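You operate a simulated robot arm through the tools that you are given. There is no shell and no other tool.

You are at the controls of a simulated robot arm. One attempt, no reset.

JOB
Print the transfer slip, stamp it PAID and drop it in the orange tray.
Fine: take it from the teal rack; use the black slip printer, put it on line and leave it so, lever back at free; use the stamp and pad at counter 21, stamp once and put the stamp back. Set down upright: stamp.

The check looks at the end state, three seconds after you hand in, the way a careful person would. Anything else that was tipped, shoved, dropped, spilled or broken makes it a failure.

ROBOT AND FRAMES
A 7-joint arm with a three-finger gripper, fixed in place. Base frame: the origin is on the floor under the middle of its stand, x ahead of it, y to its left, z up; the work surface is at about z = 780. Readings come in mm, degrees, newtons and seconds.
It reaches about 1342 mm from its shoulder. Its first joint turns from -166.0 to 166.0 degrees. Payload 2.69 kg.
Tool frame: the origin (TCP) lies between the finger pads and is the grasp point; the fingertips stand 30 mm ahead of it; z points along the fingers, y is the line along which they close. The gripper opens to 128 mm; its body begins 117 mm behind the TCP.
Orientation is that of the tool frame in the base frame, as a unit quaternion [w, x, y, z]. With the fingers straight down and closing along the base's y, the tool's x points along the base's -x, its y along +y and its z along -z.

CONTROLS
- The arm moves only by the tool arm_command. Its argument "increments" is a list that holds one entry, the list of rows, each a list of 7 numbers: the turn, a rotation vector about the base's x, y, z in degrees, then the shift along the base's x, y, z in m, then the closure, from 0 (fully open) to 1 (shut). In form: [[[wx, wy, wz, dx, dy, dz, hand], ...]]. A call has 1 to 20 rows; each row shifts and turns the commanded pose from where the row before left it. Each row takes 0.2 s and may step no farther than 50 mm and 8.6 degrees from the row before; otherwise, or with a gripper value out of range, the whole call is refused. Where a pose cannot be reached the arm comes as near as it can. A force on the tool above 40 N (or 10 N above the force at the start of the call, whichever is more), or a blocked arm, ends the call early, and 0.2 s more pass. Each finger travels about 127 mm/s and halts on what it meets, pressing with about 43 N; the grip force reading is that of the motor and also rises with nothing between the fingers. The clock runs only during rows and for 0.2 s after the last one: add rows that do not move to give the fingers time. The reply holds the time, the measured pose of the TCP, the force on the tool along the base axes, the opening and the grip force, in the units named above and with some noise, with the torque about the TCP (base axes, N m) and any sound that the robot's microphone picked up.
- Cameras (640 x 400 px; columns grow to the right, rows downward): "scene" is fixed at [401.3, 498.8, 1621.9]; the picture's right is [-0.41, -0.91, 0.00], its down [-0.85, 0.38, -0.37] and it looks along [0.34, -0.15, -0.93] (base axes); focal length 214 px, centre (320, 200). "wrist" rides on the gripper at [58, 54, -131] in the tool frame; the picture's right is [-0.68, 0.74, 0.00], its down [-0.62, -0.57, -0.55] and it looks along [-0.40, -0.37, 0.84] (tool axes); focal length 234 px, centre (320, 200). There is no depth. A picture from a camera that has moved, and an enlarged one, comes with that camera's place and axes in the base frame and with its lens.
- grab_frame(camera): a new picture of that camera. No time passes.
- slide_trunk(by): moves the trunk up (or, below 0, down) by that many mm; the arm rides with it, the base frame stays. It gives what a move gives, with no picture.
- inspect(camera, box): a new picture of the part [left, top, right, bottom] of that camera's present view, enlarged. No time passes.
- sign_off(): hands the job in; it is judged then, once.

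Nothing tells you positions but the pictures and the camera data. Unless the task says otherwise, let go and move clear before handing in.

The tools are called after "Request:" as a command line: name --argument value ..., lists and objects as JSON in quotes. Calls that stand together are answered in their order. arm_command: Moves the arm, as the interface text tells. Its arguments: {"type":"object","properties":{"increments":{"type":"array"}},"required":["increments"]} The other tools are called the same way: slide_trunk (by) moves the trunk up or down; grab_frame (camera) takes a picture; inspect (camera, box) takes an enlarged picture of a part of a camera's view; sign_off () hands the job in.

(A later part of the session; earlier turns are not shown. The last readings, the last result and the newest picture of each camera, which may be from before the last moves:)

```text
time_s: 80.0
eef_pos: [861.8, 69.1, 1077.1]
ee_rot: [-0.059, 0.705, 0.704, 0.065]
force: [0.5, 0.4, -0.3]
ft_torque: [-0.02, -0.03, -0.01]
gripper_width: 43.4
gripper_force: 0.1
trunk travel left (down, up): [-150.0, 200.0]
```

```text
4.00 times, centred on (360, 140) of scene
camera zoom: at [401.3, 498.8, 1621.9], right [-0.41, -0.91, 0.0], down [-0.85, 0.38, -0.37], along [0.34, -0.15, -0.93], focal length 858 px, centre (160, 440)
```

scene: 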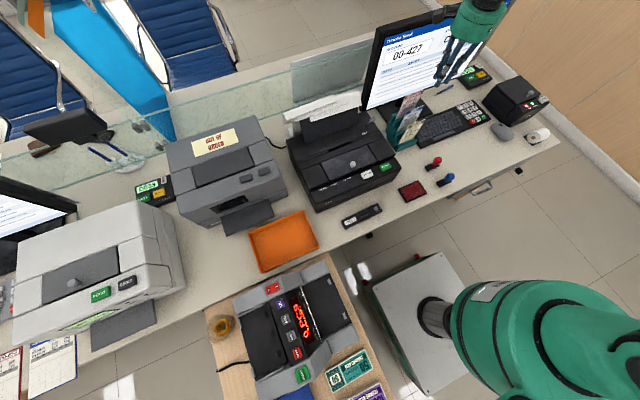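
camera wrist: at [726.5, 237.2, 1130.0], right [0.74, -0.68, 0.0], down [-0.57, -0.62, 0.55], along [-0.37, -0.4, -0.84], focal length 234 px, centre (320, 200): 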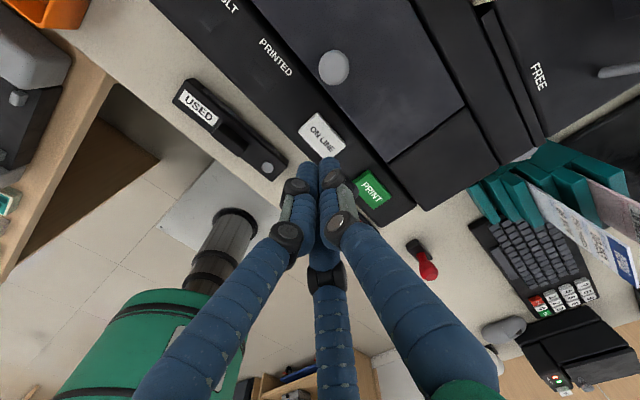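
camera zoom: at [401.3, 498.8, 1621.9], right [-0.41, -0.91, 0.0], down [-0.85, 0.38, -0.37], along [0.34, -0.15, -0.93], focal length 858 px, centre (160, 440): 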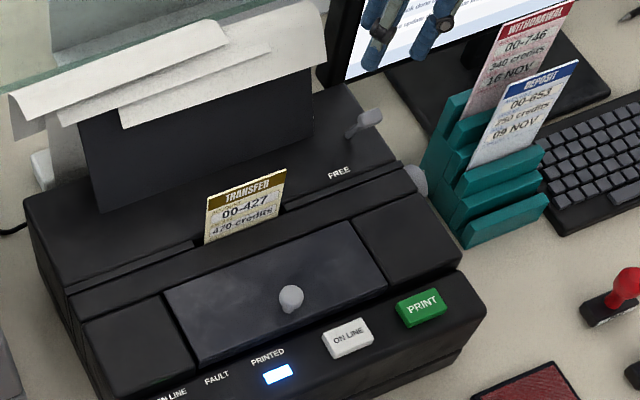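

The lever is back at FREE exactly as at the start. Now back over the slip with the same straight-down grasp.

Request:
arm_command --increments '[[[0, 0, 0, -0.01, 0.005, 0.02, 0.7], [-5, 0, 0, -0.01, 0.025, 0.013, 0.75], [-5, 0, 0, -0.01, 0.03, 0, 0.75], [0, 0, 0, -0.006, 0.03, 0, 0.75], [0, 0, 0, 0, 0.03, 0, 0.75], [0, 0, 0, 0, 0.029, 0, 0.75], [0, 0, 0, 0, 0, -0.03, 0.75], [0, 0, 0, 0, 0, -0.02, 0.75], [0, 0, 0, 0, 0, 0, 0.75]]]'

Request:
inspect --camera "wrist" --box '[240, 80, 400, 180]'

Request:
inspect --camera "scene" --box '[290, 80, 386, 140]'

```text
time_s: 82.0
eef_pos: [828.4, 216.2, 1057.2]
ee_rot: [0.002, 0.707, 0.708, 0.004]
force: [0.2, 0.6, 0.2]
ft_torque: [-0.02, 0.03, 0.01]
gripper_width: 32.0
gripper_force: 0.2
trunk travel left (down, up): [-150.0, 200.0]
```

```text
4.00 times, centred on (320, 130) of wrist
camera zoom: at [879.6, 275.4, 1187.4], right [0.74, -0.68, 0.01], down [-0.57, -0.62, 0.54], along [-0.36, -0.4, -0.84], focal length 937 px, centre (320, 480)
```

zoom: 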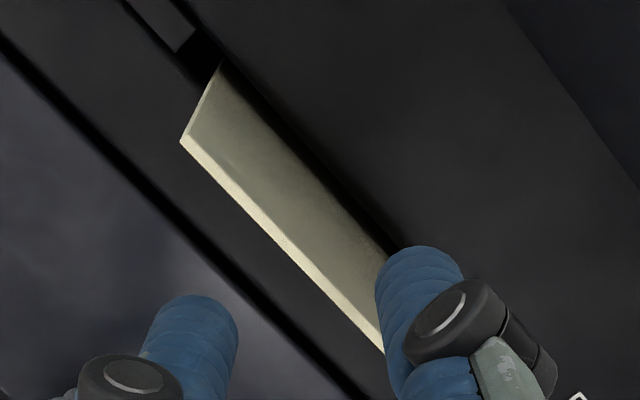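

```text
6.67 times, centred on (338, 110) of scene
camera zoom: at [401.3, 498.8, 1621.9], right [-0.41, -0.91, 0.0], down [-0.85, 0.38, -0.37], along [0.34, -0.15, -0.93], focal length 1430 px, centre (200, 800)
```

zoom: 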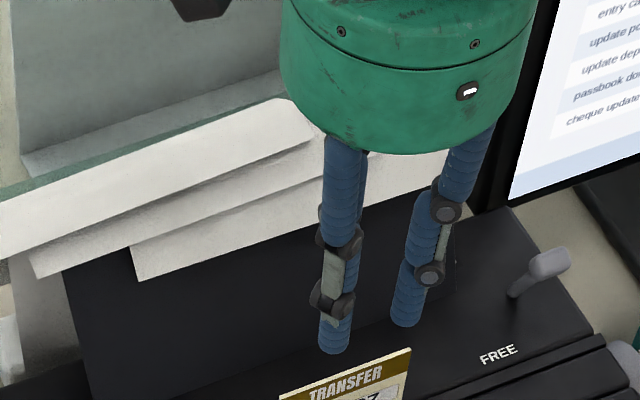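

The slip's top edge is at x≈827, z≈986. I shift 4.5 mm toward me, descend so the tips overlap it, then close.

Request:
arm_command --increments '[[[0, 0, 0, -0.0045, 0.003, -0.02, 0.75], [0, 0, 0, 0, 0, -0.02, 0.75], [0, 0, 0, 0, 0, -0.02, 0.75], [0, 0, 0, 0, 0, -0.015, 0.75], [0, 0, 0, 0, 0, 0, 0.75]]]'

Request:
inspect --camera "wrist" --box '[240, 100, 400, 200]'

Request:
inspect --camera "scene" --box '[290, 90, 386, 150]'

```text
time_s: 83.2
eef_pos: [820.6, 220.4, 980.2]
ee_rot: [0.002, 0.707, 0.707, 0.005]
force: [-0.1, -0.9, 0.2]
ft_torque: [0.02, 0.06, 0.02]
gripper_width: 31.9
gripper_force: 0.1
trunk travel left (down, up): [-150.0, 200.0]
```

```text
4.00 times, centred on (320, 150) of wrist
camera zoom: at [873.2, 280.2, 1111.2], right [0.74, -0.68, 0.01], down [-0.57, -0.62, 0.54], along [-0.36, -0.4, -0.84], focal length 937 px, centre (320, 400)
```

zoom: 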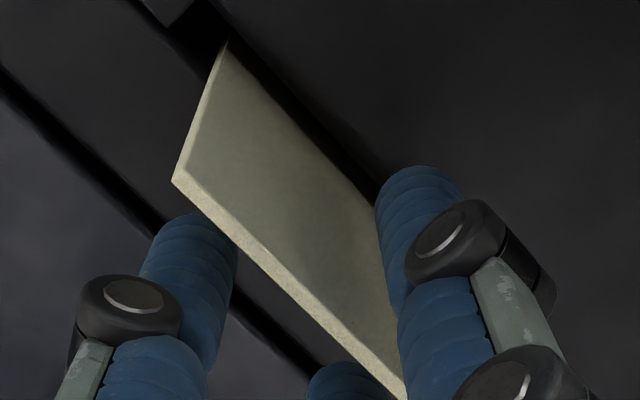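

```text
6.67 times, centred on (338, 120) of scene
camera zoom: at [401.3, 498.8, 1621.9], right [-0.41, -0.91, 0.0], down [-0.85, 0.38, -0.37], along [0.34, -0.15, -0.93], focal length 1430 px, centre (200, 733)
```

zoom: 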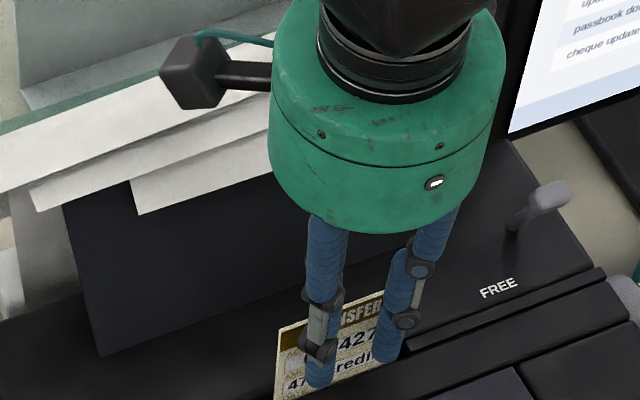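

Good, the slip is between the thumb and both front fingers. Closing and then drawing it straight up.

Request:
arm_command --increments '[[[0, 0, 0, 0, 0, 0, 0.82], [0, 0, 0, 0, 0, 0, 0.88], [0, 0, 0, 0, 0, 0, 0.94], [0, 0, 0, 0, 0, 0, 1], [0, 0, 0, 0, 0, 0, 1], [0, 0, 0, 0, 0, 0, 1]]]'

Request:
arm_command --increments '[[[0, 0, 0, 0, 0, 0.01, 1], [0, 0, 0, 0, 0, 0.015, 1], [0, 0, 0, 0, 0, 0.015, 1], [0, 0, 0, 0, 0, 0.015, 1], [0, 0, 0, 0, 0, 0.015, 1], [0, 0, 0, 0, 0, 0.02, 1], [0, 0, 0, 0, 0, 0.02, 1], [0, 0, 0, 0, 0, 0.02, 1], [0, 0, 0, 0, 0, 0.02, 1], [0, 0, 0, 0, 0, 0, 1]]]'

Request:
grab_frame --camera "wrist"

Request:
inspect --camera "scene" --box '[280, 50, 440, 150]'

```text
time_s: 84.6
eef_pos: [820.5, 220.3, 980.1]
ee_rot: [0.003, 0.707, 0.707, 0.004]
force: [4.2, -0.1, 0.9]
ft_torque: [0.02, -0.25, -0.04]
gripper_width: 5.8
gripper_force: 32.3
trunk travel left (down, up): [-150.0, 200.0]
```

```text
time_s: 86.8
eef_pos: [819.9, 221.3, 1131.4]
ee_rot: [0.002, 0.707, 0.707, 0.004]
force: [0.2, 0.0, 0.6]
ft_torque: [0.04, -0.01, 0.03]
gripper_width: 6.1
gripper_force: 31.5
trunk travel left (down, up): [-150.0, 200.0]
```

```text
taken
camera wrist: at [871.6, 280.4, 1262.7], right [0.74, -0.68, 0.01], down [-0.57, -0.62, 0.54], along [-0.36, -0.4, -0.84], focal length 234 px, centre (320, 200)
```

wrist: 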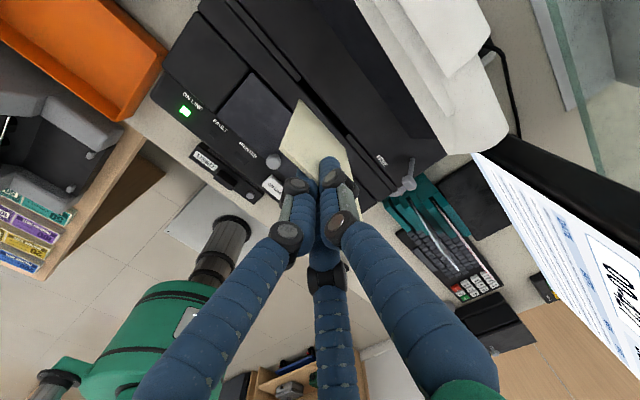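

```text
4.00 times, centred on (360, 100) of scene
camera zoom: at [401.3, 498.8, 1621.9], right [-0.41, -0.91, 0.0], down [-0.85, 0.38, -0.37], along [0.34, -0.15, -0.93], focal length 858 px, centre (160, 600)
```

zoom: 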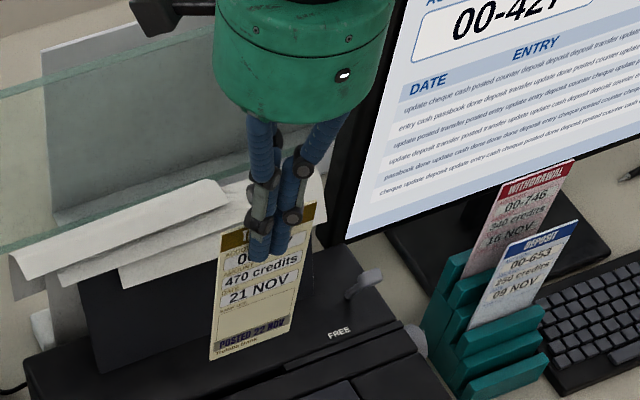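

The slip now carries "POSTED 22 NOV". Zooming on the slip to see the BANK USE box, and on the tray.

Request:
inspect --camera "scene" --box '[322, 104, 370, 144]'

Request:
inspect --camera "scene" --box '[220, 195, 348, 275]'

Request:
inspect --camera "wrist" --box '[0, 0, 200, 125]'

```text
10.00 times, centred on (346, 124) of scene
camera zoom: at [401.3, 498.8, 1621.9], right [-0.41, -0.91, 0.0], down [-0.85, 0.38, -0.37], along [0.34, -0.15, -0.93], focal length 2145 px, centre (60, 960)
```

zoom: 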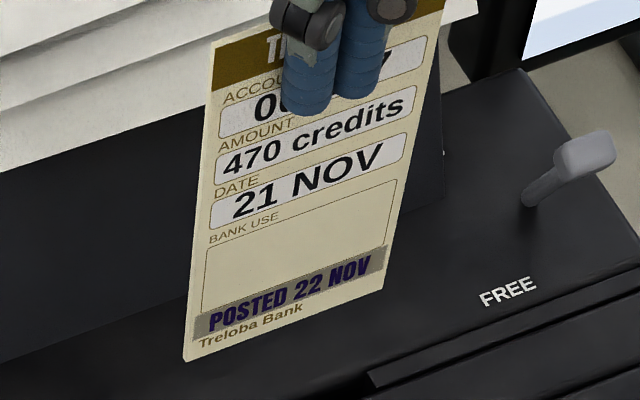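

```text
5.00 times, centred on (284, 235) of scene
camera zoom: at [401.3, 498.8, 1621.9], right [-0.41, -0.91, 0.0], down [-0.85, 0.38, -0.37], along [0.34, -0.15, -0.93], focal length 1072 px, centre (500, 25)
```

zoom: 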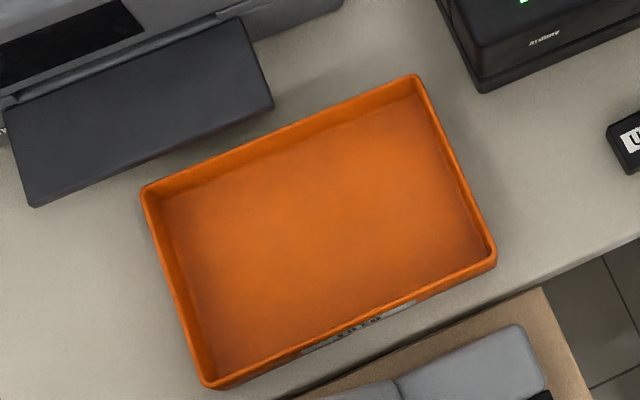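

```text
3.20 times, centred on (100, 62) of wrist
camera zoom: at [871.6, 280.4, 1262.7], right [0.74, -0.68, 0.01], down [-0.57, -0.62, 0.54], along [-0.36, -0.4, -0.84], focal length 749 px, centre (1024, 640)
```

zoom: 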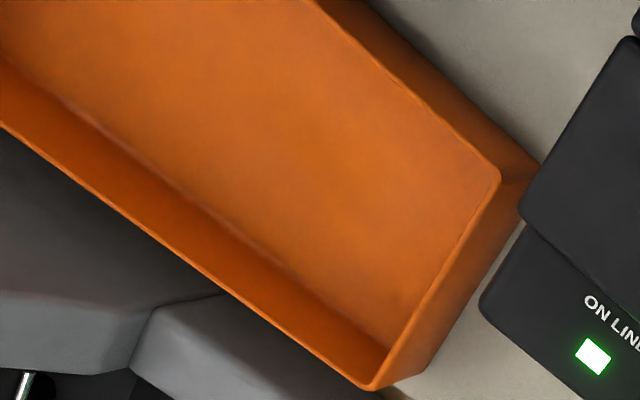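

The slip is printed; the empty BANK USE box sits about 109 mm below its top edge. The tray's rim spans roughly x 511–667, y 455–675, so I'll carry the slip there, turn it face toward −y, then tilt it face up.

Request:
arm_command --increments '[[[0, 0, 0, -0.01, 0.01, 0.01, 1], [0, 0, 0, -0.018, 0.018, 0.005, 1], [0, 0, 7.5, -0.019, 0.025, 0, 1], [0, 0, 7.5, -0.019, 0.025, 0, 1], [0, 0, 7.5, -0.019, 0.025, 0, 1], [0, 0, 7.5, -0.019, 0.025, 0, 1], [0, 0, 7.5, -0.019, 0.025, 0, 1], [0, 0, 7.5, -0.019, 0.025, 0, 1], [0, 0, 7.5, -0.019, 0.025, 0, 1], [0, 0, 7.5, -0.019, 0.025, 0, 1], [0, 0, 7.5, -0.019, 0.025, 0, 1], [0, 0, 7.5, -0.019, 0.025, 0, 1], [0, 0, 7.5, -0.012, 0.025, 0, 1], [0, 0, 7.5, 0, 0.025, 0, 1], [0, 0, 0, 0, 0, 0, 1]]]'

Request:
grab_frame --camera "wrist"

Request:
grab_frame --camera "scene"

```text
time_s: 90.0
eef_pos: [591.0, 547.9, 1145.0]
ee_rot: [-0.002, -0.001, 1.0, 0.005]
force: [0.1, 1.7, -0.2]
ft_torque: [-0.06, -0.02, -0.02]
gripper_width: 6.0
gripper_force: 31.1
trunk travel left (down, up): [-150.0, 200.0]
```

```text
taken
camera wrist: at [531.3, 601.6, 1275.6], right [0.68, 0.74, 0.01], down [0.62, -0.57, 0.54], along [0.4, -0.36, -0.84], focal length 234 px, centre (320, 200)
```

wrist: 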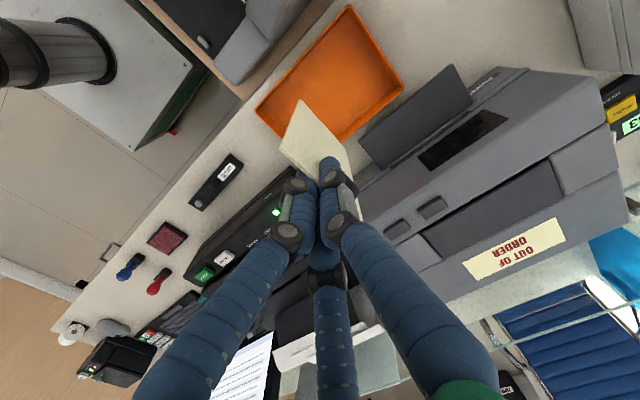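

```text
taken
```

scene: 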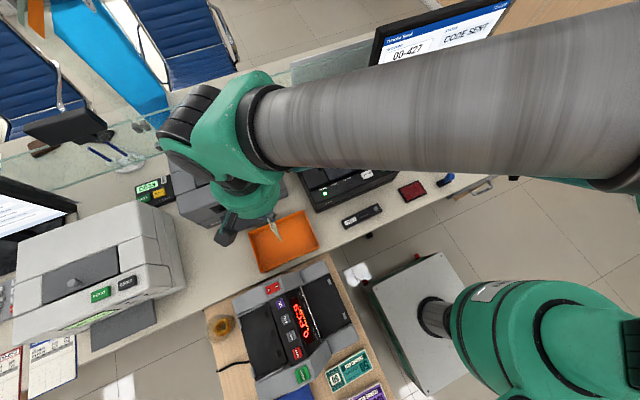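

The slip hangs over the tray (rim about x 518–674, y 451–671). Now tilting 45° so the slip's face turns upward.

Request:
arm_command --increments '[[[-5, 0, 0, 0, 0.005, 0, 1], [-7.5, 0, 0, 0, 0.01, -0.01, 1], [-7.5, 0, 0, 0, 0.01, -0.015, 1], [-7.5, 0, 0, 0, 0.01, -0.015, 1], [-7.5, 0, 0, 0.002, 0.01, -0.015, 1], [-7.5, 0, 0, 0.002, 0.01, -0.015, 1], [-2.5, 0, 0, 0, 0, -0.01, 1], [0, 0, 0, 0, 0, 0, 1]]]'

Request:
grab_frame --camera "wrist"

Request:
grab_frame --camera "scene"

```text
time_s: 91.8
eef_pos: [595.2, 606.2, 1067.7]
ee_rot: [0.0, 0.001, 0.926, -0.379]
force: [-0.5, 0.8, -0.4]
ft_torque: [0.02, 0.0, -0.01]
gripper_width: 6.0
gripper_force: 32.2
trunk travel left (down, up): [-150.0, 200.0]
```

```text
taken
camera wrist: at [535.2, 736.0, 1122.8], right [0.68, 0.52, -0.52], down [0.62, -0.02, 0.79], along [0.4, -0.85, -0.34], focal length 234 px, centre (320, 200)
```

wrist: 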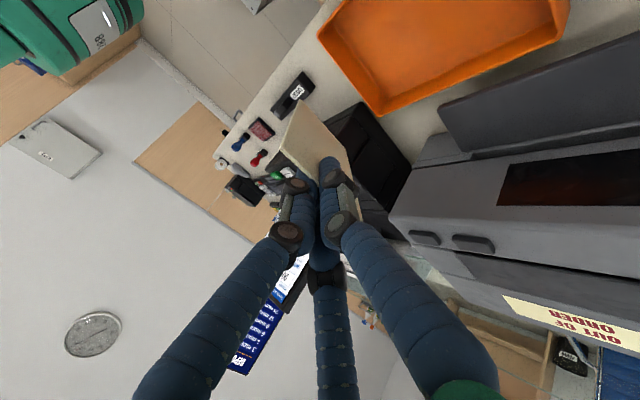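

```text
taken
```

scene: 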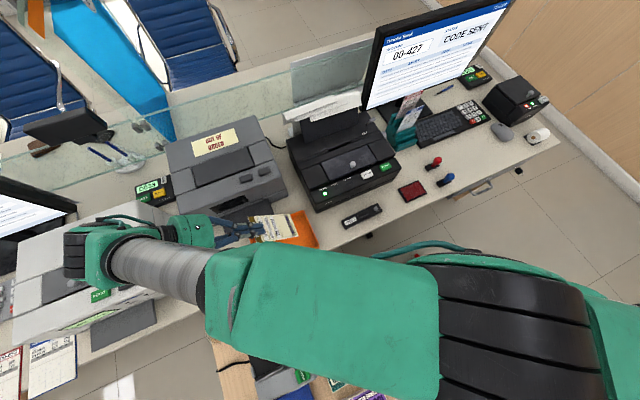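

The hand is tilted 44.5° with the slip facing up. Lowering toward the tray so the slip's bottom edge lands near the −y wall.

Request:
arm_command --increments '[[[0, 0, 0, 0, -0.005, -0.02, 1], [0, 0, 0, 0, -0.005, -0.03, 1], [0, 0, 0, 0, -0.005, -0.03, 1], [0, 0, 0, 0, -0.005, -0.03, 1], [0, 0, 0, 0, -0.003, -0.025, 1], [0, 0, 0, 0, 0, 0, 1]]]'

Request:
grab_frame --camera "wrist"

Request:
inspect --camera "scene" --box '[190, 180, 350, 280]'

```text
time_s: 93.2
eef_pos: [593.7, 581.7, 929.2]
ee_rot: [-0.001, 0.0, 0.926, -0.379]
force: [0.0, -0.4, -0.4]
ft_torque: [-0.03, -0.02, -0.01]
gripper_width: 6.1
gripper_force: 31.9
trunk travel left (down, up): [-150.0, 200.0]
```

```text
taken
camera wrist: at [535.7, 712.4, 984.9], right [0.68, 0.52, -0.52], down [0.62, -0.02, 0.79], along [0.4, -0.85, -0.34], focal length 234 px, centre (320, 200)
```

wrist: 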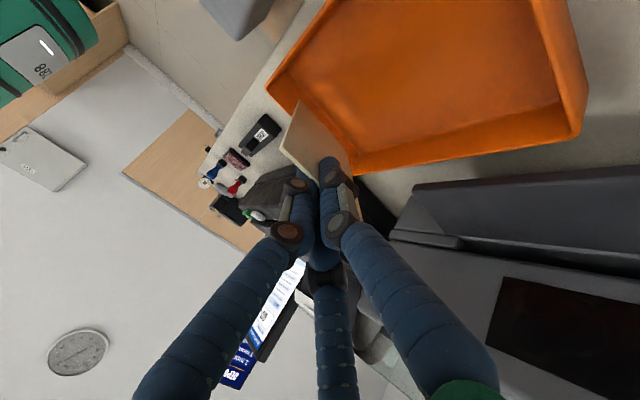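

```text
4.00 times, centred on (270, 230) of scene
camera zoom: at [401.3, 498.8, 1621.9], right [-0.41, -0.91, 0.0], down [-0.85, 0.38, -0.37], along [0.34, -0.15, -0.93], focal length 858 px, centre (520, 80)
```

zoom: 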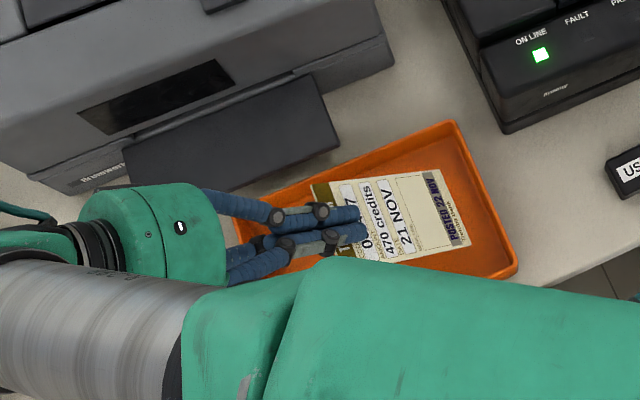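

Request:
arm_command --increments '[[[0, 0, 0, 0, 0, -0.015, 1], [0, 0, 0, 0, 0, -0.01, 1], [0, 0, 0, 0, 0, -0.006, 1], [0, 0, 0, 0, 0, 0, 1]]]'

Request:
inspect --camera "scene" --box '[214, 190, 342, 270]'

Request:
inspect --camera "wrist" --box '[220, 60, 460, 210]'

```text
time_s: 94.2
eef_pos: [595.4, 580.0, 900.2]
ee_rot: [0.0, 0.001, 0.926, -0.379]
force: [0.2, -0.9, -0.1]
ft_torque: [-0.02, 0.03, 0.0]
gripper_width: 6.0
gripper_force: 31.7
trunk travel left (down, up): [-150.0, 200.0]
```

```text
5.00 times, centred on (278, 230) of scene
camera zoom: at [401.3, 498.8, 1621.9], right [-0.41, -0.91, 0.0], down [-0.85, 0.38, -0.37], along [0.34, -0.15, -0.93], focal length 1072 px, centre (530, 50)
```

zoom: 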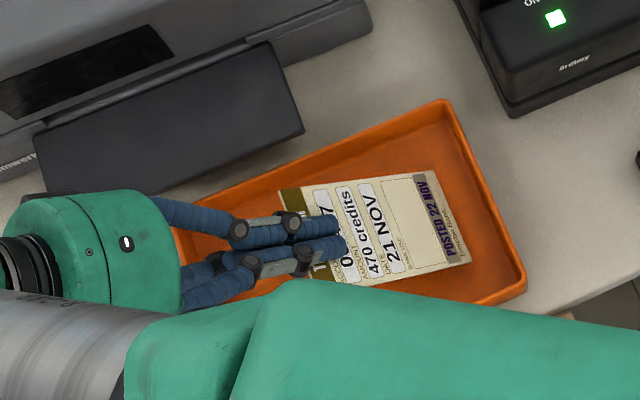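

```text
2.67 times, centred on (340, 135) of wrist
camera zoom: at [536.4, 711.5, 955.8], right [0.68, 0.52, -0.52], down [0.62, -0.02, 0.79], along [0.4, -0.85, -0.34], focal length 624 px, centre (267, 373)
```

zoom: 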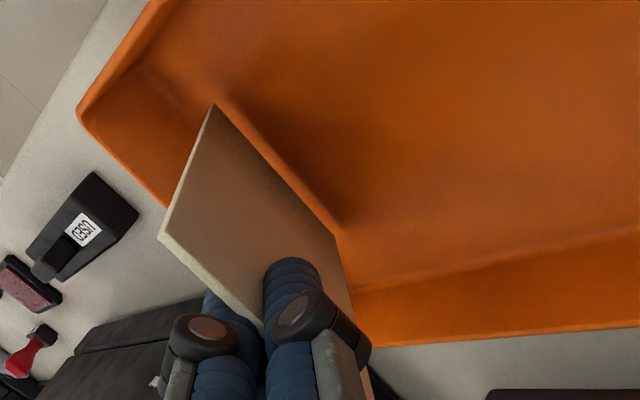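

The bottom edge is just above the tray floor near the −y wall. Shifting 8 mm toward +y and lowering to touch.

Request:
arm_command --increments '[[[0, 0, 0, 0, 0.008, 0, 1], [0, 0, 0, 0, 0, -0.004, 1], [0, 0, 0, 0, 0, -0.003, 1], [0, 0, 0, 0, 0, 0, 1]]]'

Request:
arm_command --increments '[[[0, 0, 0, 0, 0, -0.003, 1], [0, 0, 0, 0, 0, -0.003, 1], [0, 0, 0, 0, 0, 0, 1]]]'

Request:
inspect --camera "wrist" --box '[220, 60, 460, 210]'

```text
time_s: 95.2
eef_pos: [594.6, 589.5, 893.8]
ee_rot: [0.0, 0.001, 0.925, -0.379]
force: [-0.5, 0.4, -0.4]
ft_torque: [0.01, 0.0, 0.03]
gripper_width: 6.0
gripper_force: 31.7
trunk travel left (down, up): [-150.0, 200.0]
```

```text
time_s: 96.0
eef_pos: [595.4, 588.1, 887.6]
ee_rot: [0.0, 0.0, 0.926, -0.378]
force: [1.0, 4.5, 7.4]
ft_torque: [-0.4, -0.12, 0.12]
gripper_width: 5.9
gripper_force: 31.9
trunk travel left (down, up): [-150.0, 200.0]
```

```text
2.67 times, centred on (340, 135) of wrist
camera zoom: at [535.8, 719.9, 944.2], right [0.68, 0.53, -0.52], down [0.62, -0.02, 0.79], along [0.4, -0.85, -0.34], focal length 624 px, centre (267, 373)
```

zoom: 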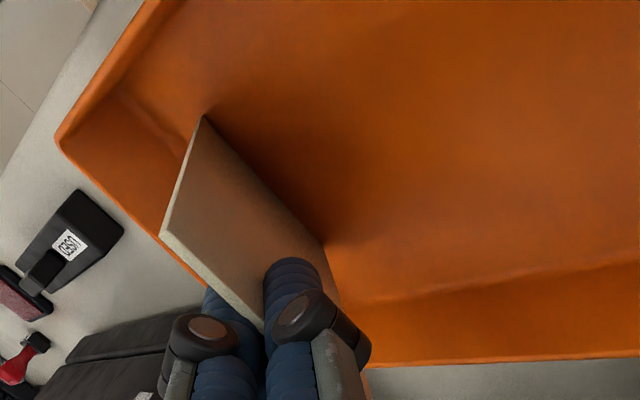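

The slip's bottom edge rests on the tray floor (light contact). I'll open the fingers so the slip leans on the thumb, then lower it gently.

Request:
arm_command --increments '[[[0, 0, 0, 0, 0, 0.001, 0.97], [0, 0, 0, 0, 0, 0, 0.92], [0, 0, 0, 0, 0, 0, 0.86], [0, 0, 0, 0, 0, 0, 0.8], [0, 0, 0, 0, 0, 0, 0.72], [0, 0, 0, 0, 0, 0, 0.65], [0, 0, 0, 0, 0, 0, 0.6], [0, 0, 0, 0, 0, 0, 0.6]]]'

Request:
inspect --camera "wrist" --box '[220, 60, 460, 210]'

Request:
inspect --camera "scene" --box '[214, 190, 342, 270]'

```text
time_s: 97.8
eef_pos: [595.2, 589.8, 890.2]
ee_rot: [-0.001, 0.001, 0.925, -0.379]
force: [0.3, 0.2, 0.7]
ft_torque: [0.04, 0.01, 0.01]
gripper_width: 51.5
gripper_force: 0.0
trunk travel left (down, up): [-150.0, 200.0]
```

```text
2.67 times, centred on (340, 135) of wrist
camera zoom: at [536.1, 719.9, 945.6], right [0.68, 0.52, -0.52], down [0.62, -0.02, 0.79], along [0.4, -0.85, -0.34], focal length 624 px, centre (267, 373)
```

zoom: 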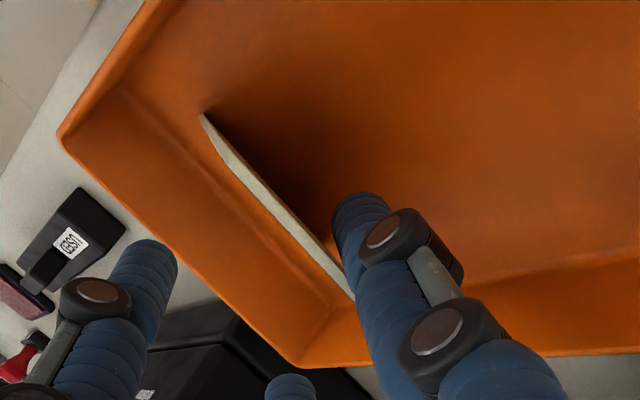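

```text
5.00 times, centred on (278, 230) of scene
camera zoom: at [401.3, 498.8, 1621.9], right [-0.41, -0.91, 0.0], down [-0.85, 0.38, -0.37], along [0.34, -0.15, -0.93], focal length 1072 px, centre (530, 50)
```

zoom: 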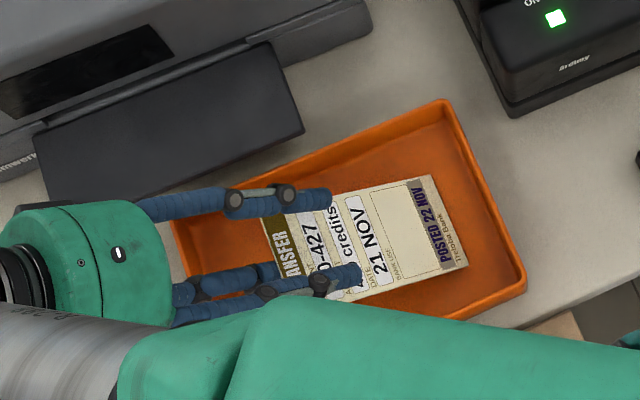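

The slip now leans on the thumb at a shallower angle, bottom edge in place. Lowering further.

Request:
arm_command --increments '[[[0, 0, 0, 0, 0, -0.01, 0.6], [0, 0, 0, 0, 0, -0.01, 0.6], [0, 0, 0, 0, 0, -0.01, 0.6], [0, 0, 0, 0, 0, -0.005, 0.6], [0, 0, 0, 0, 0, 0, 0.6]]]'

Request:
inspect --camera "wrist" --box '[220, 60, 460, 210]'

Request:
inspect --camera "scene" --box '[214, 190, 342, 270]'

```text
time_s: 99.0
eef_pos: [595.6, 590.0, 856.2]
ee_rot: [-0.001, 0.001, 0.925, -0.379]
force: [0.6, -1.0, 0.7]
ft_torque: [0.0, 0.01, -0.02]
gripper_width: 51.4
gripper_force: 0.0
trunk travel left (down, up): [-150.0, 200.0]
```

```text
2.67 times, centred on (340, 135) of wrist
camera zoom: at [536.7, 720.8, 909.8], right [0.68, 0.52, -0.52], down [0.62, -0.02, 0.79], along [0.4, -0.85, -0.34], focal length 624 px, centre (267, 373)
```

zoom: 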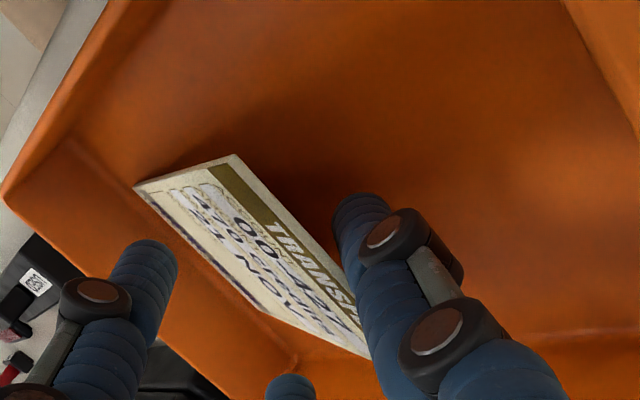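

```text
5.00 times, centred on (278, 230) of scene
camera zoom: at [401.3, 498.8, 1621.9], right [-0.41, -0.91, 0.0], down [-0.85, 0.38, -0.37], along [0.34, -0.15, -0.93], focal length 1072 px, centre (530, 50)
```

zoom: 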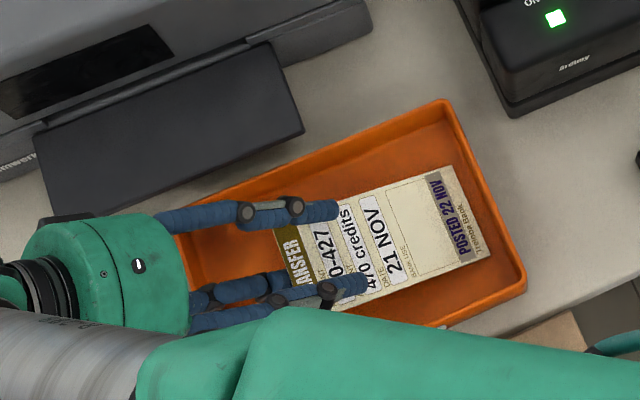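

Sliding the hand toward +y lets the slip's head glide down off the thumb.

Request:
arm_command --increments '[[[0, 0, 0, 0, 0.008, 0, 0.6], [0, 0, 0, 0, 0.008, 0, 0.6], [0, 0, 0, 0, 0.008, 0, 0.6], [0, 0, 0, 0, 0.006, 0, 0.6], [0, 0, 0, 0, 0, 0, 0.6]]]'

Request:
inspect --camera "wrist" --box '[220, 60, 460, 210]'

Request:
inspect --camera "scene" --box '[214, 190, 342, 270]'

```text
time_s: 100.2
eef_pos: [594.6, 617.9, 855.1]
ee_rot: [0.0, 0.0, 0.926, -0.378]
force: [0.6, -0.4, -0.1]
ft_torque: [-0.02, -0.02, 0.0]
gripper_width: 50.8
gripper_force: 0.1
trunk travel left (down, up): [-150.0, 200.0]
```

```text
2.67 times, centred on (340, 135) of wrist
camera zoom: at [535.7, 749.3, 910.2], right [0.68, 0.52, -0.52], down [0.62, -0.02, 0.79], along [0.4, -0.85, -0.34], focal length 624 px, centre (267, 373)
```

zoom: 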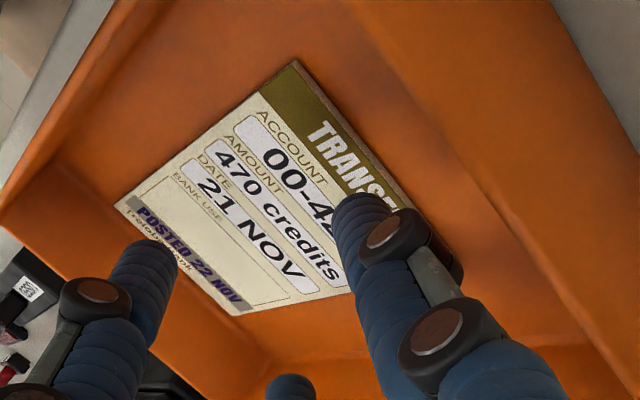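

```text
5.00 times, centred on (278, 230) of scene
camera zoom: at [401.3, 498.8, 1621.9], right [-0.41, -0.91, 0.0], down [-0.85, 0.38, -0.37], along [0.34, -0.15, -0.93], focal length 1072 px, centre (530, 50)
```

zoom: 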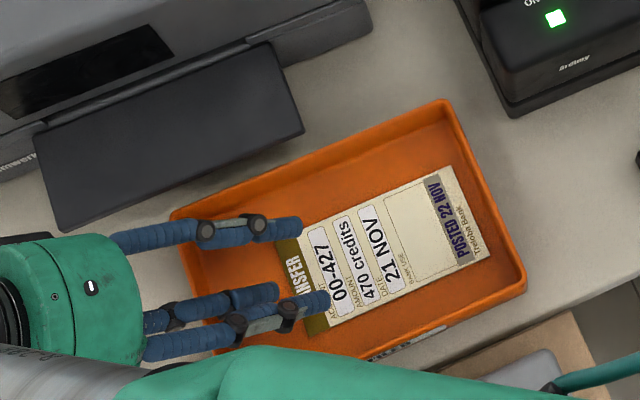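

The slip lies flat and face up on the tray floor. I move a little further +y, then withdraw up along the finger axis.

Request:
arm_command --increments '[[[0, 0, 0, 0, 0.008, 0, 0.6], [0, 0, 0, 0, 0.006, 0.006, 0.6], [0, 0, 0, 0, 0.01, 0.02, 0.6], [0, 0, 0, 0, 0.01, 0.03, 0.6], [0, 0, 0, 0, 0, 0.04, 0.6], [0, 0, 0, 0, 0, 0.045, 0.6], [0, 0, 0, 0, 0, 0.045, 0.6], [7.5, 0, 0, 0, -0.01, 0.04, 0.6], [7.5, 0, 0, 0, -0.01, 0.04, 0.6], [7.5, 0, 0, 0, -0.01, 0.03, 0.6], [7.5, 0, 0, 0, -0.01, 0, 0.6], [7.5, 0, 0, 0, -0.01, 0, 0.6], [7.5, 0, 0, 0, -0.01, 0, 0.6], [0, 0, 0, 0, 0, 0, 0.6]]]'

Request:
inspect --camera "scene" --box '[214, 190, 342, 270]'

Request:
grab_frame --camera "wrist"

```text
time_s: 103.2
eef_pos: [595.8, 593.1, 1150.0]
ee_rot: [-0.001, 0.0, 1.0, 0.005]
force: [0.2, -0.9, -0.6]
ft_torque: [0.06, 0.0, -0.02]
gripper_width: 51.3
gripper_force: 0.1
trunk travel left (down, up): [-150.0, 200.0]
```

```text
5.00 times, centred on (278, 230) of scene
camera zoom: at [401.3, 498.8, 1621.9], right [-0.41, -0.91, 0.0], down [-0.85, 0.38, -0.37], along [0.34, -0.15, -0.93], focal length 1072 px, centre (530, 50)
```

zoom: 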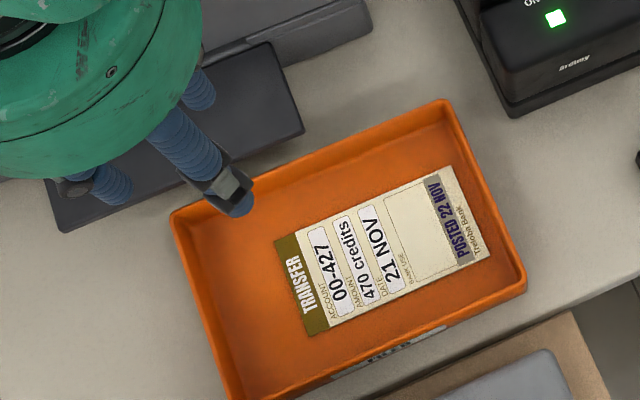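

```text
taken
camera wrist: at [537.0, 646.3, 1282.1], right [0.68, 0.74, 0.01], down [0.62, -0.57, 0.54], along [0.4, -0.36, -0.84], focal length 234 px, centre (320, 200)
```

wrist: 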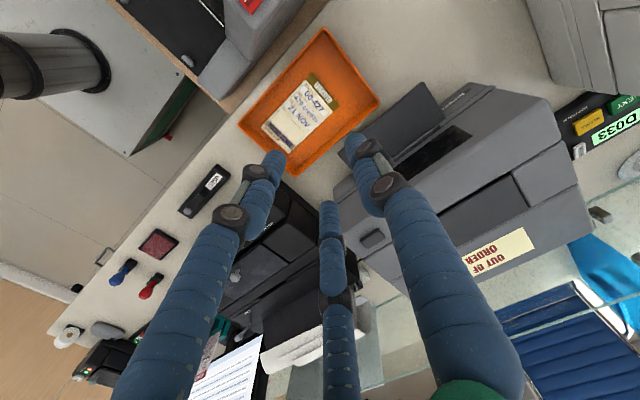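

The slip lies neatly in the tray. Measuring where the BANK USE box is from the wrist view.

Request:
inspect --camera "wrist" --box '[232, 60, 360, 140]'

Request:
inspect --camera "scene" --box '[262, 218, 326, 258]'

```text
5.00 times, centred on (296, 100) of wrist
camera zoom: at [537.0, 646.3, 1282.1], right [0.68, 0.74, 0.01], down [0.62, -0.57, 0.54], along [0.4, -0.36, -0.84], focal length 1171 px, centre (440, 700)
```

zoom: 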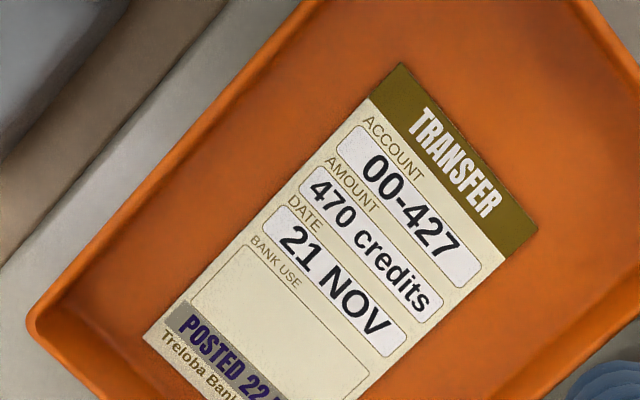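

```text
10.00 times, centred on (294, 238) of scene
camera zoom: at [401.3, 498.8, 1621.9], right [-0.41, -0.91, 0.0], down [-0.85, 0.38, -0.37], along [0.34, -0.15, -0.93], focal length 2145 px, centre (580, -180)
```

zoom: 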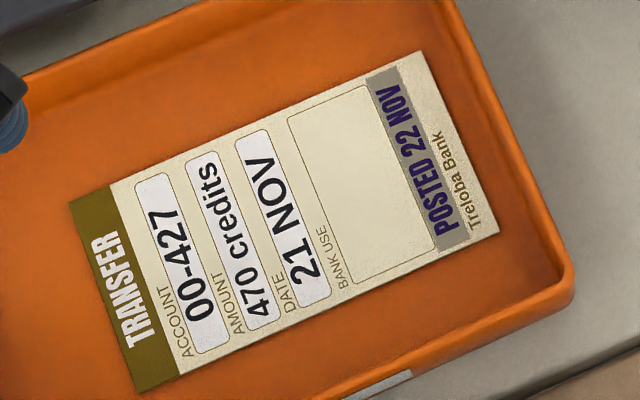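

BANK USE's clear area is centred at about (595,506) in the tray. Now I travel to the red PAID stamp near (642,-155).

Request:
arm_command --increments '[[[0, 0, 0, 0.002, -0.03, 0, 0.55], [0, 0, 0, 0.002, -0.038, 0, 0.55], [0, 0, 0, 0.002, -0.04, 0, 0.55], [0, 0, 0, 0.002, -0.04, 0, 0.55], [0, 0, 0, 0.002, -0.04, 0, 0.55], [0, 0, 0, 0.002, -0.04, 0, 0.55], [0, 0, 0, 0.002, -0.04, 0, 0.55], [0, 0, -7.5, 0.002, -0.04, 0, 0.55], [0, 0, -7.5, 0.002, -0.04, 0, 0.55], [0, 0, -7.5, 0.002, -0.04, 0, 0.55], [0, 0, -7.5, 0.002, -0.04, 0, 0.55], [0, 0, -7.5, 0.002, -0.04, 0, 0.55], [0, 0, -7.5, 0.002, -0.04, 0, 0.55], [0, 0, -7.5, 0.002, -0.04, 0, 0.55], [0, 0, -7.5, 0.002, -0.04, 0, 0.55], [0, 0, -7.5, 0.002, -0.04, 0, 0.55], [0, 0, -7.5, 0.002, -0.04, 0, 0.55], [0, 0, -7.5, 0.002, -0.04, 0, 0.55], [0, 0, -7.5, 0.002, -0.035, 0, 0.55], [0, 0, 0, 0, 0, 0, 0.55]]]'

Request:
arm_command --increments '[[[0, 0, 0, 0.004, -0.02, -0.03, 0.55], [0, 0, 0, 0.004, -0.013, -0.04, 0.55], [0, 0, 0, 0, 0, -0.04, 0.55], [0, 0, 0, 0, 0, -0.04, 0.55], [0, 0, 0, 0, 0, 0, 0.55]]]'

Request:
grab_frame --camera "wrist"

Request:
inspect --camera "scene" --box '[380, 110, 508, 190]'

```text
time_s: 107.4
eef_pos: [631.6, -151.7, 1148.6]
ee_rot: [0.002, 0.708, 0.707, 0.004]
force: [0.2, -0.9, 0.2]
ft_torque: [0.06, 0.02, 0.04]
gripper_width: 57.6
gripper_force: 0.0
trunk travel left (down, up): [-150.0, 200.0]
```

```text
time_s: 108.6
eef_pos: [638.7, -182.2, 998.6]
ee_rot: [0.003, 0.707, 0.708, 0.004]
force: [1.0, -0.6, -0.4]
ft_torque: [-0.02, 0.05, 0.01]
gripper_width: 57.8
gripper_force: 0.1
trunk travel left (down, up): [-150.0, 200.0]
```

```text
taken
camera wrist: at [690.8, -123.5, 1130.1], right [0.74, -0.68, 0.01], down [-0.57, -0.62, 0.54], along [-0.36, -0.4, -0.84], focal length 234 px, centre (320, 200)
```

wrist: 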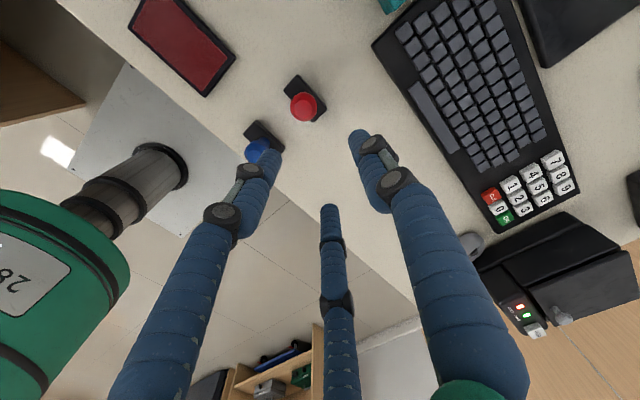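

```text
5.00 times, centred on (444, 150) of scene
camera zoom: at [401.3, 498.8, 1621.9], right [-0.41, -0.91, 0.0], down [-0.85, 0.38, -0.37], along [0.34, -0.15, -0.93], focal length 1072 px, centre (-300, 450)
```

zoom: 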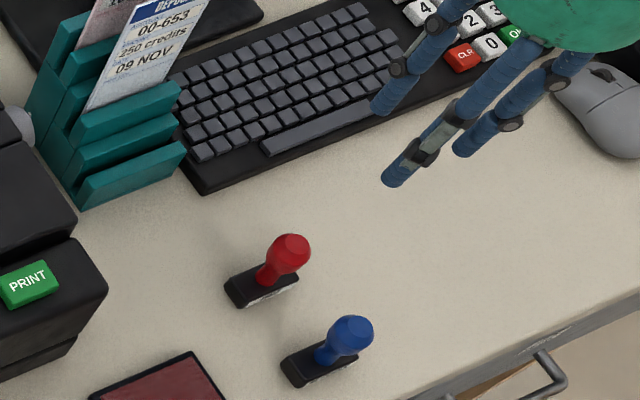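

Request:
inspect --camera "wrist" --box '[232, 70, 328, 130]'

Request:
inspect --camera "wrist" --box '[110, 0, 254, 90]'

```text
6.67 times, centred on (280, 100) of wrist
camera zoom: at [690.8, -123.5, 1130.1], right [0.74, -0.68, 0.01], down [-0.57, -0.62, 0.54], along [-0.36, -0.4, -0.84], focal length 1561 px, centre (587, 867)
```

zoom: 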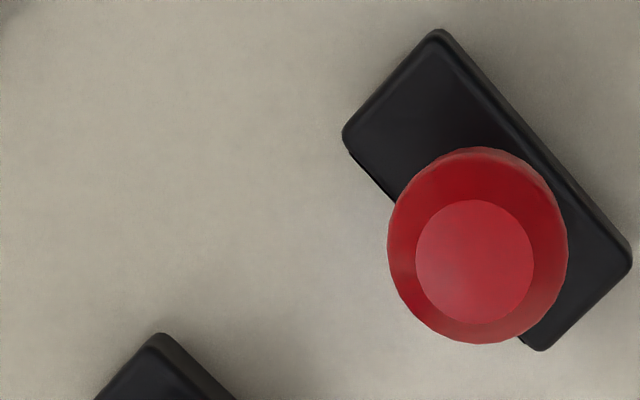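

```text
4.44 times, centred on (182, 45) of wrist
camera zoom: at [690.8, -123.5, 1130.1], right [0.74, -0.68, 0.01], down [-0.57, -0.62, 0.54], along [-0.36, -0.4, -0.84], focal length 1041 px, centre (933, 889)
```

zoom: 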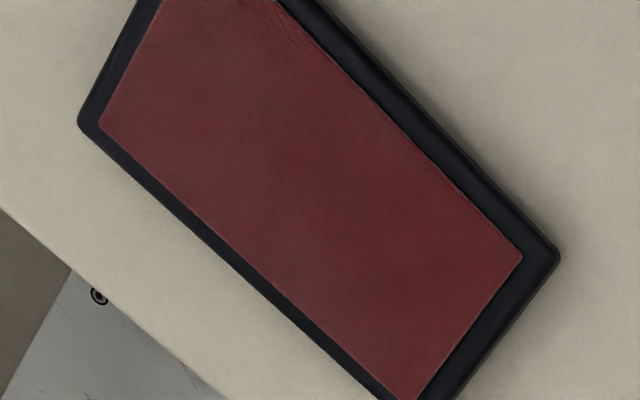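

The red stamp's base spans x 627–653, y −181…−125, with the knob top at z≈854 and widest at z≈841. I correct a small residual tilt, centre over it and descend part-way.

Request:
arm_command --increments '[[[0, 0.55, 0, 0.001, 0.015, -0.02, 0.55], [0, 0, 0, 0.001, 0.014, -0.03, 0.55], [0, 0, 0, 0, 0, -0.03, 0.55], [0, 0, 0, 0, 0, -0.02, 0.55], [0, 0, 0, 0, 0, 0, 0.55]]]'

Request:
grab_frame --camera "wrist"

Request:
inspect --camera "wrist" --box '[240, 100, 400, 200]'

Request:
inspect --camera "scene" --box '[396, 130, 492, 190]'

```text
time_s: 109.8
eef_pos: [642.8, -153.7, 900.9]
ee_rot: [0.0, 0.707, 0.707, 0.001]
force: [-0.8, -0.2, -0.8]
ft_torque: [0.04, 0.03, 0.03]
gripper_width: 57.5
gripper_force: 0.0
trunk travel left (down, up): [-150.0, 200.0]
```

```text
taken
camera wrist: at [695.6, -94.8, 1031.4], right [0.74, -0.68, 0.0], down [-0.57, -0.62, 0.55], along [-0.37, -0.4, -0.84], focal length 234 px, centre (320, 200)
```

wrist: 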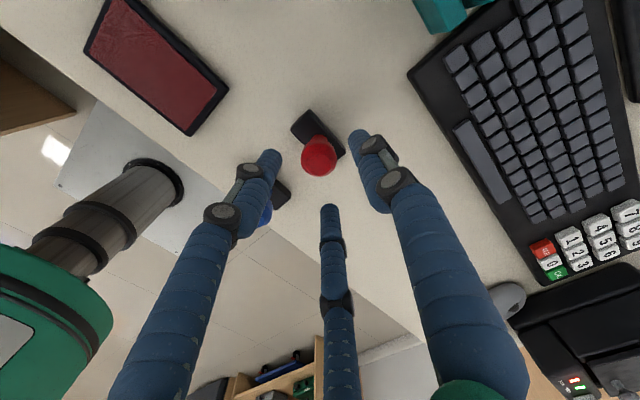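

```text
4.00 times, centred on (320, 150) of wrist
camera zoom: at [695.6, -94.8, 1031.4], right [0.74, -0.68, 0.0], down [-0.57, -0.62, 0.55], along [-0.37, -0.4, -0.84], focal length 937 px, centre (320, 400)
```

zoom: 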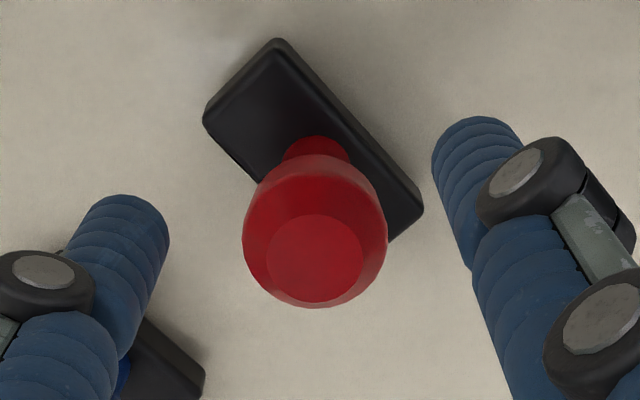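

```text
6.67 times, centred on (444, 160) of scene
camera zoom: at [401.3, 498.8, 1621.9], right [-0.41, -0.91, 0.0], down [-0.85, 0.38, -0.37], along [0.34, -0.15, -0.93], focal length 1430 px, centre (-507, 467)
```

zoom: 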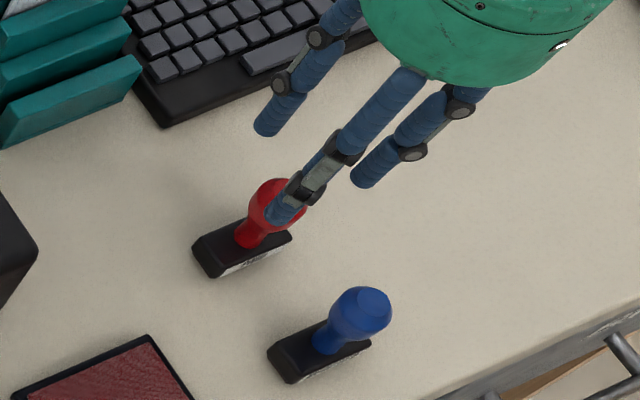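

The knob is centred under the hand to within a millimetre. Descending to grasp height.

Request:
arm_command --increments '[[[0, 0, 0, -0.001, 0, -0.025, 0.55], [0, 0, 0, 0, 0, -0.025, 0.55], [0, 0, 0, 0, 0, -0.016, 0.55], [0, 0, 0, 0, 0, 0, 0.55]]]'

Request:
inspect --camera "wrist" --box '[240, 120, 400, 220]'

Request:
inspect --camera "scene" --box '[396, 130, 492, 190]'

```text
time_s: 110.8
eef_pos: [641.1, -152.5, 832.5]
ee_rot: [-0.001, 0.707, 0.708, 0.001]
force: [-0.7, -0.3, -0.6]
ft_torque: [0.04, 0.01, 0.01]
gripper_width: 57.4
gripper_force: 0.0
trunk travel left (down, up): [-150.0, 200.0]
```

```text
4.00 times, centred on (320, 170) of wrist
camera zoom: at [693.7, -94.0, 964.2], right [0.74, -0.68, 0.0], down [-0.57, -0.62, 0.55], along [-0.37, -0.4, -0.84], focal length 937 px, centre (320, 320)
```

zoom: 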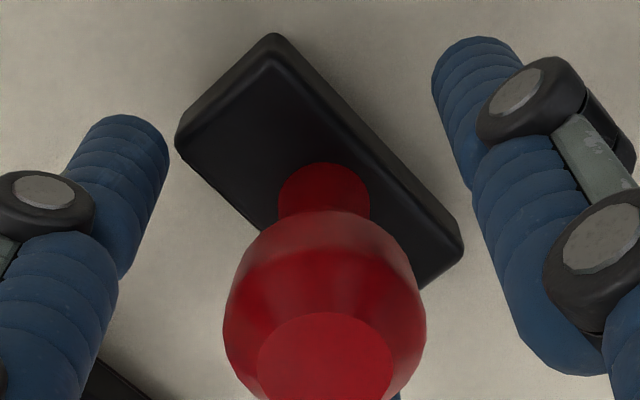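

```text
6.67 times, centred on (444, 160) of scene
camera zoom: at [401.3, 498.8, 1621.9], right [-0.41, -0.91, 0.0], down [-0.85, 0.38, -0.37], along [0.34, -0.15, -0.93], focal length 1430 px, centre (-507, 467)
```

zoom: 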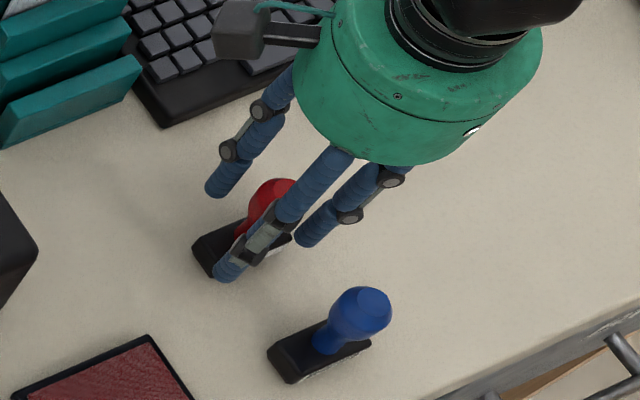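

Centred around the knob. Closing gradually.

Request:
arm_command --increments '[[[0, 0, 0, 0, 0, 0, 0.64], [0, 0, 0, 0, 0, 0, 0.7], [0, 0, 0, 0, 0, 0, 0.75], [0, 0, 0, 0, 0, 0, 0.82], [0, 0, 0, 0, 0, 0, 0.9], [0, 0, 0, 0, 0, 0, 1], [0, 0, 0, 0, 0, 0, 1]]]'

Request:
inspect --camera "wrist" --box '[240, 120, 400, 220]'

Request:
inspect --camera "scene" --box '[396, 130, 492, 190]'

```text
time_s: 112.4
eef_pos: [640.9, -153.7, 833.9]
ee_rot: [-0.001, 0.707, 0.708, 0.001]
force: [0.1, 0.5, -1.0]
ft_torque: [-0.05, -0.01, 0.0]
gripper_width: 28.8
gripper_force: 42.4
trunk travel left (down, up): [-150.0, 200.0]
```

```text
4.00 times, centred on (320, 170) of wrist
camera zoom: at [693.6, -94.0, 964.5], right [0.74, -0.68, 0.0], down [-0.57, -0.62, 0.55], along [-0.37, -0.4, -0.84], focal length 937 px, centre (320, 320)
```

zoom: 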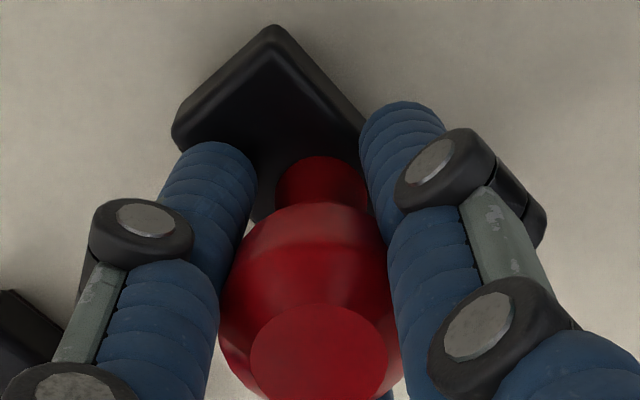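

```text
6.67 times, centred on (444, 160) of scene
camera zoom: at [401.3, 498.8, 1621.9], right [-0.41, -0.91, 0.0], down [-0.85, 0.38, -0.37], along [0.34, -0.15, -0.93], focal length 1430 px, centre (-507, 467)
```

zoom: 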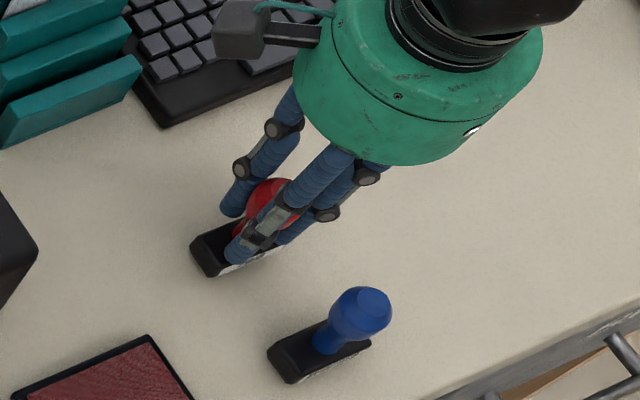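

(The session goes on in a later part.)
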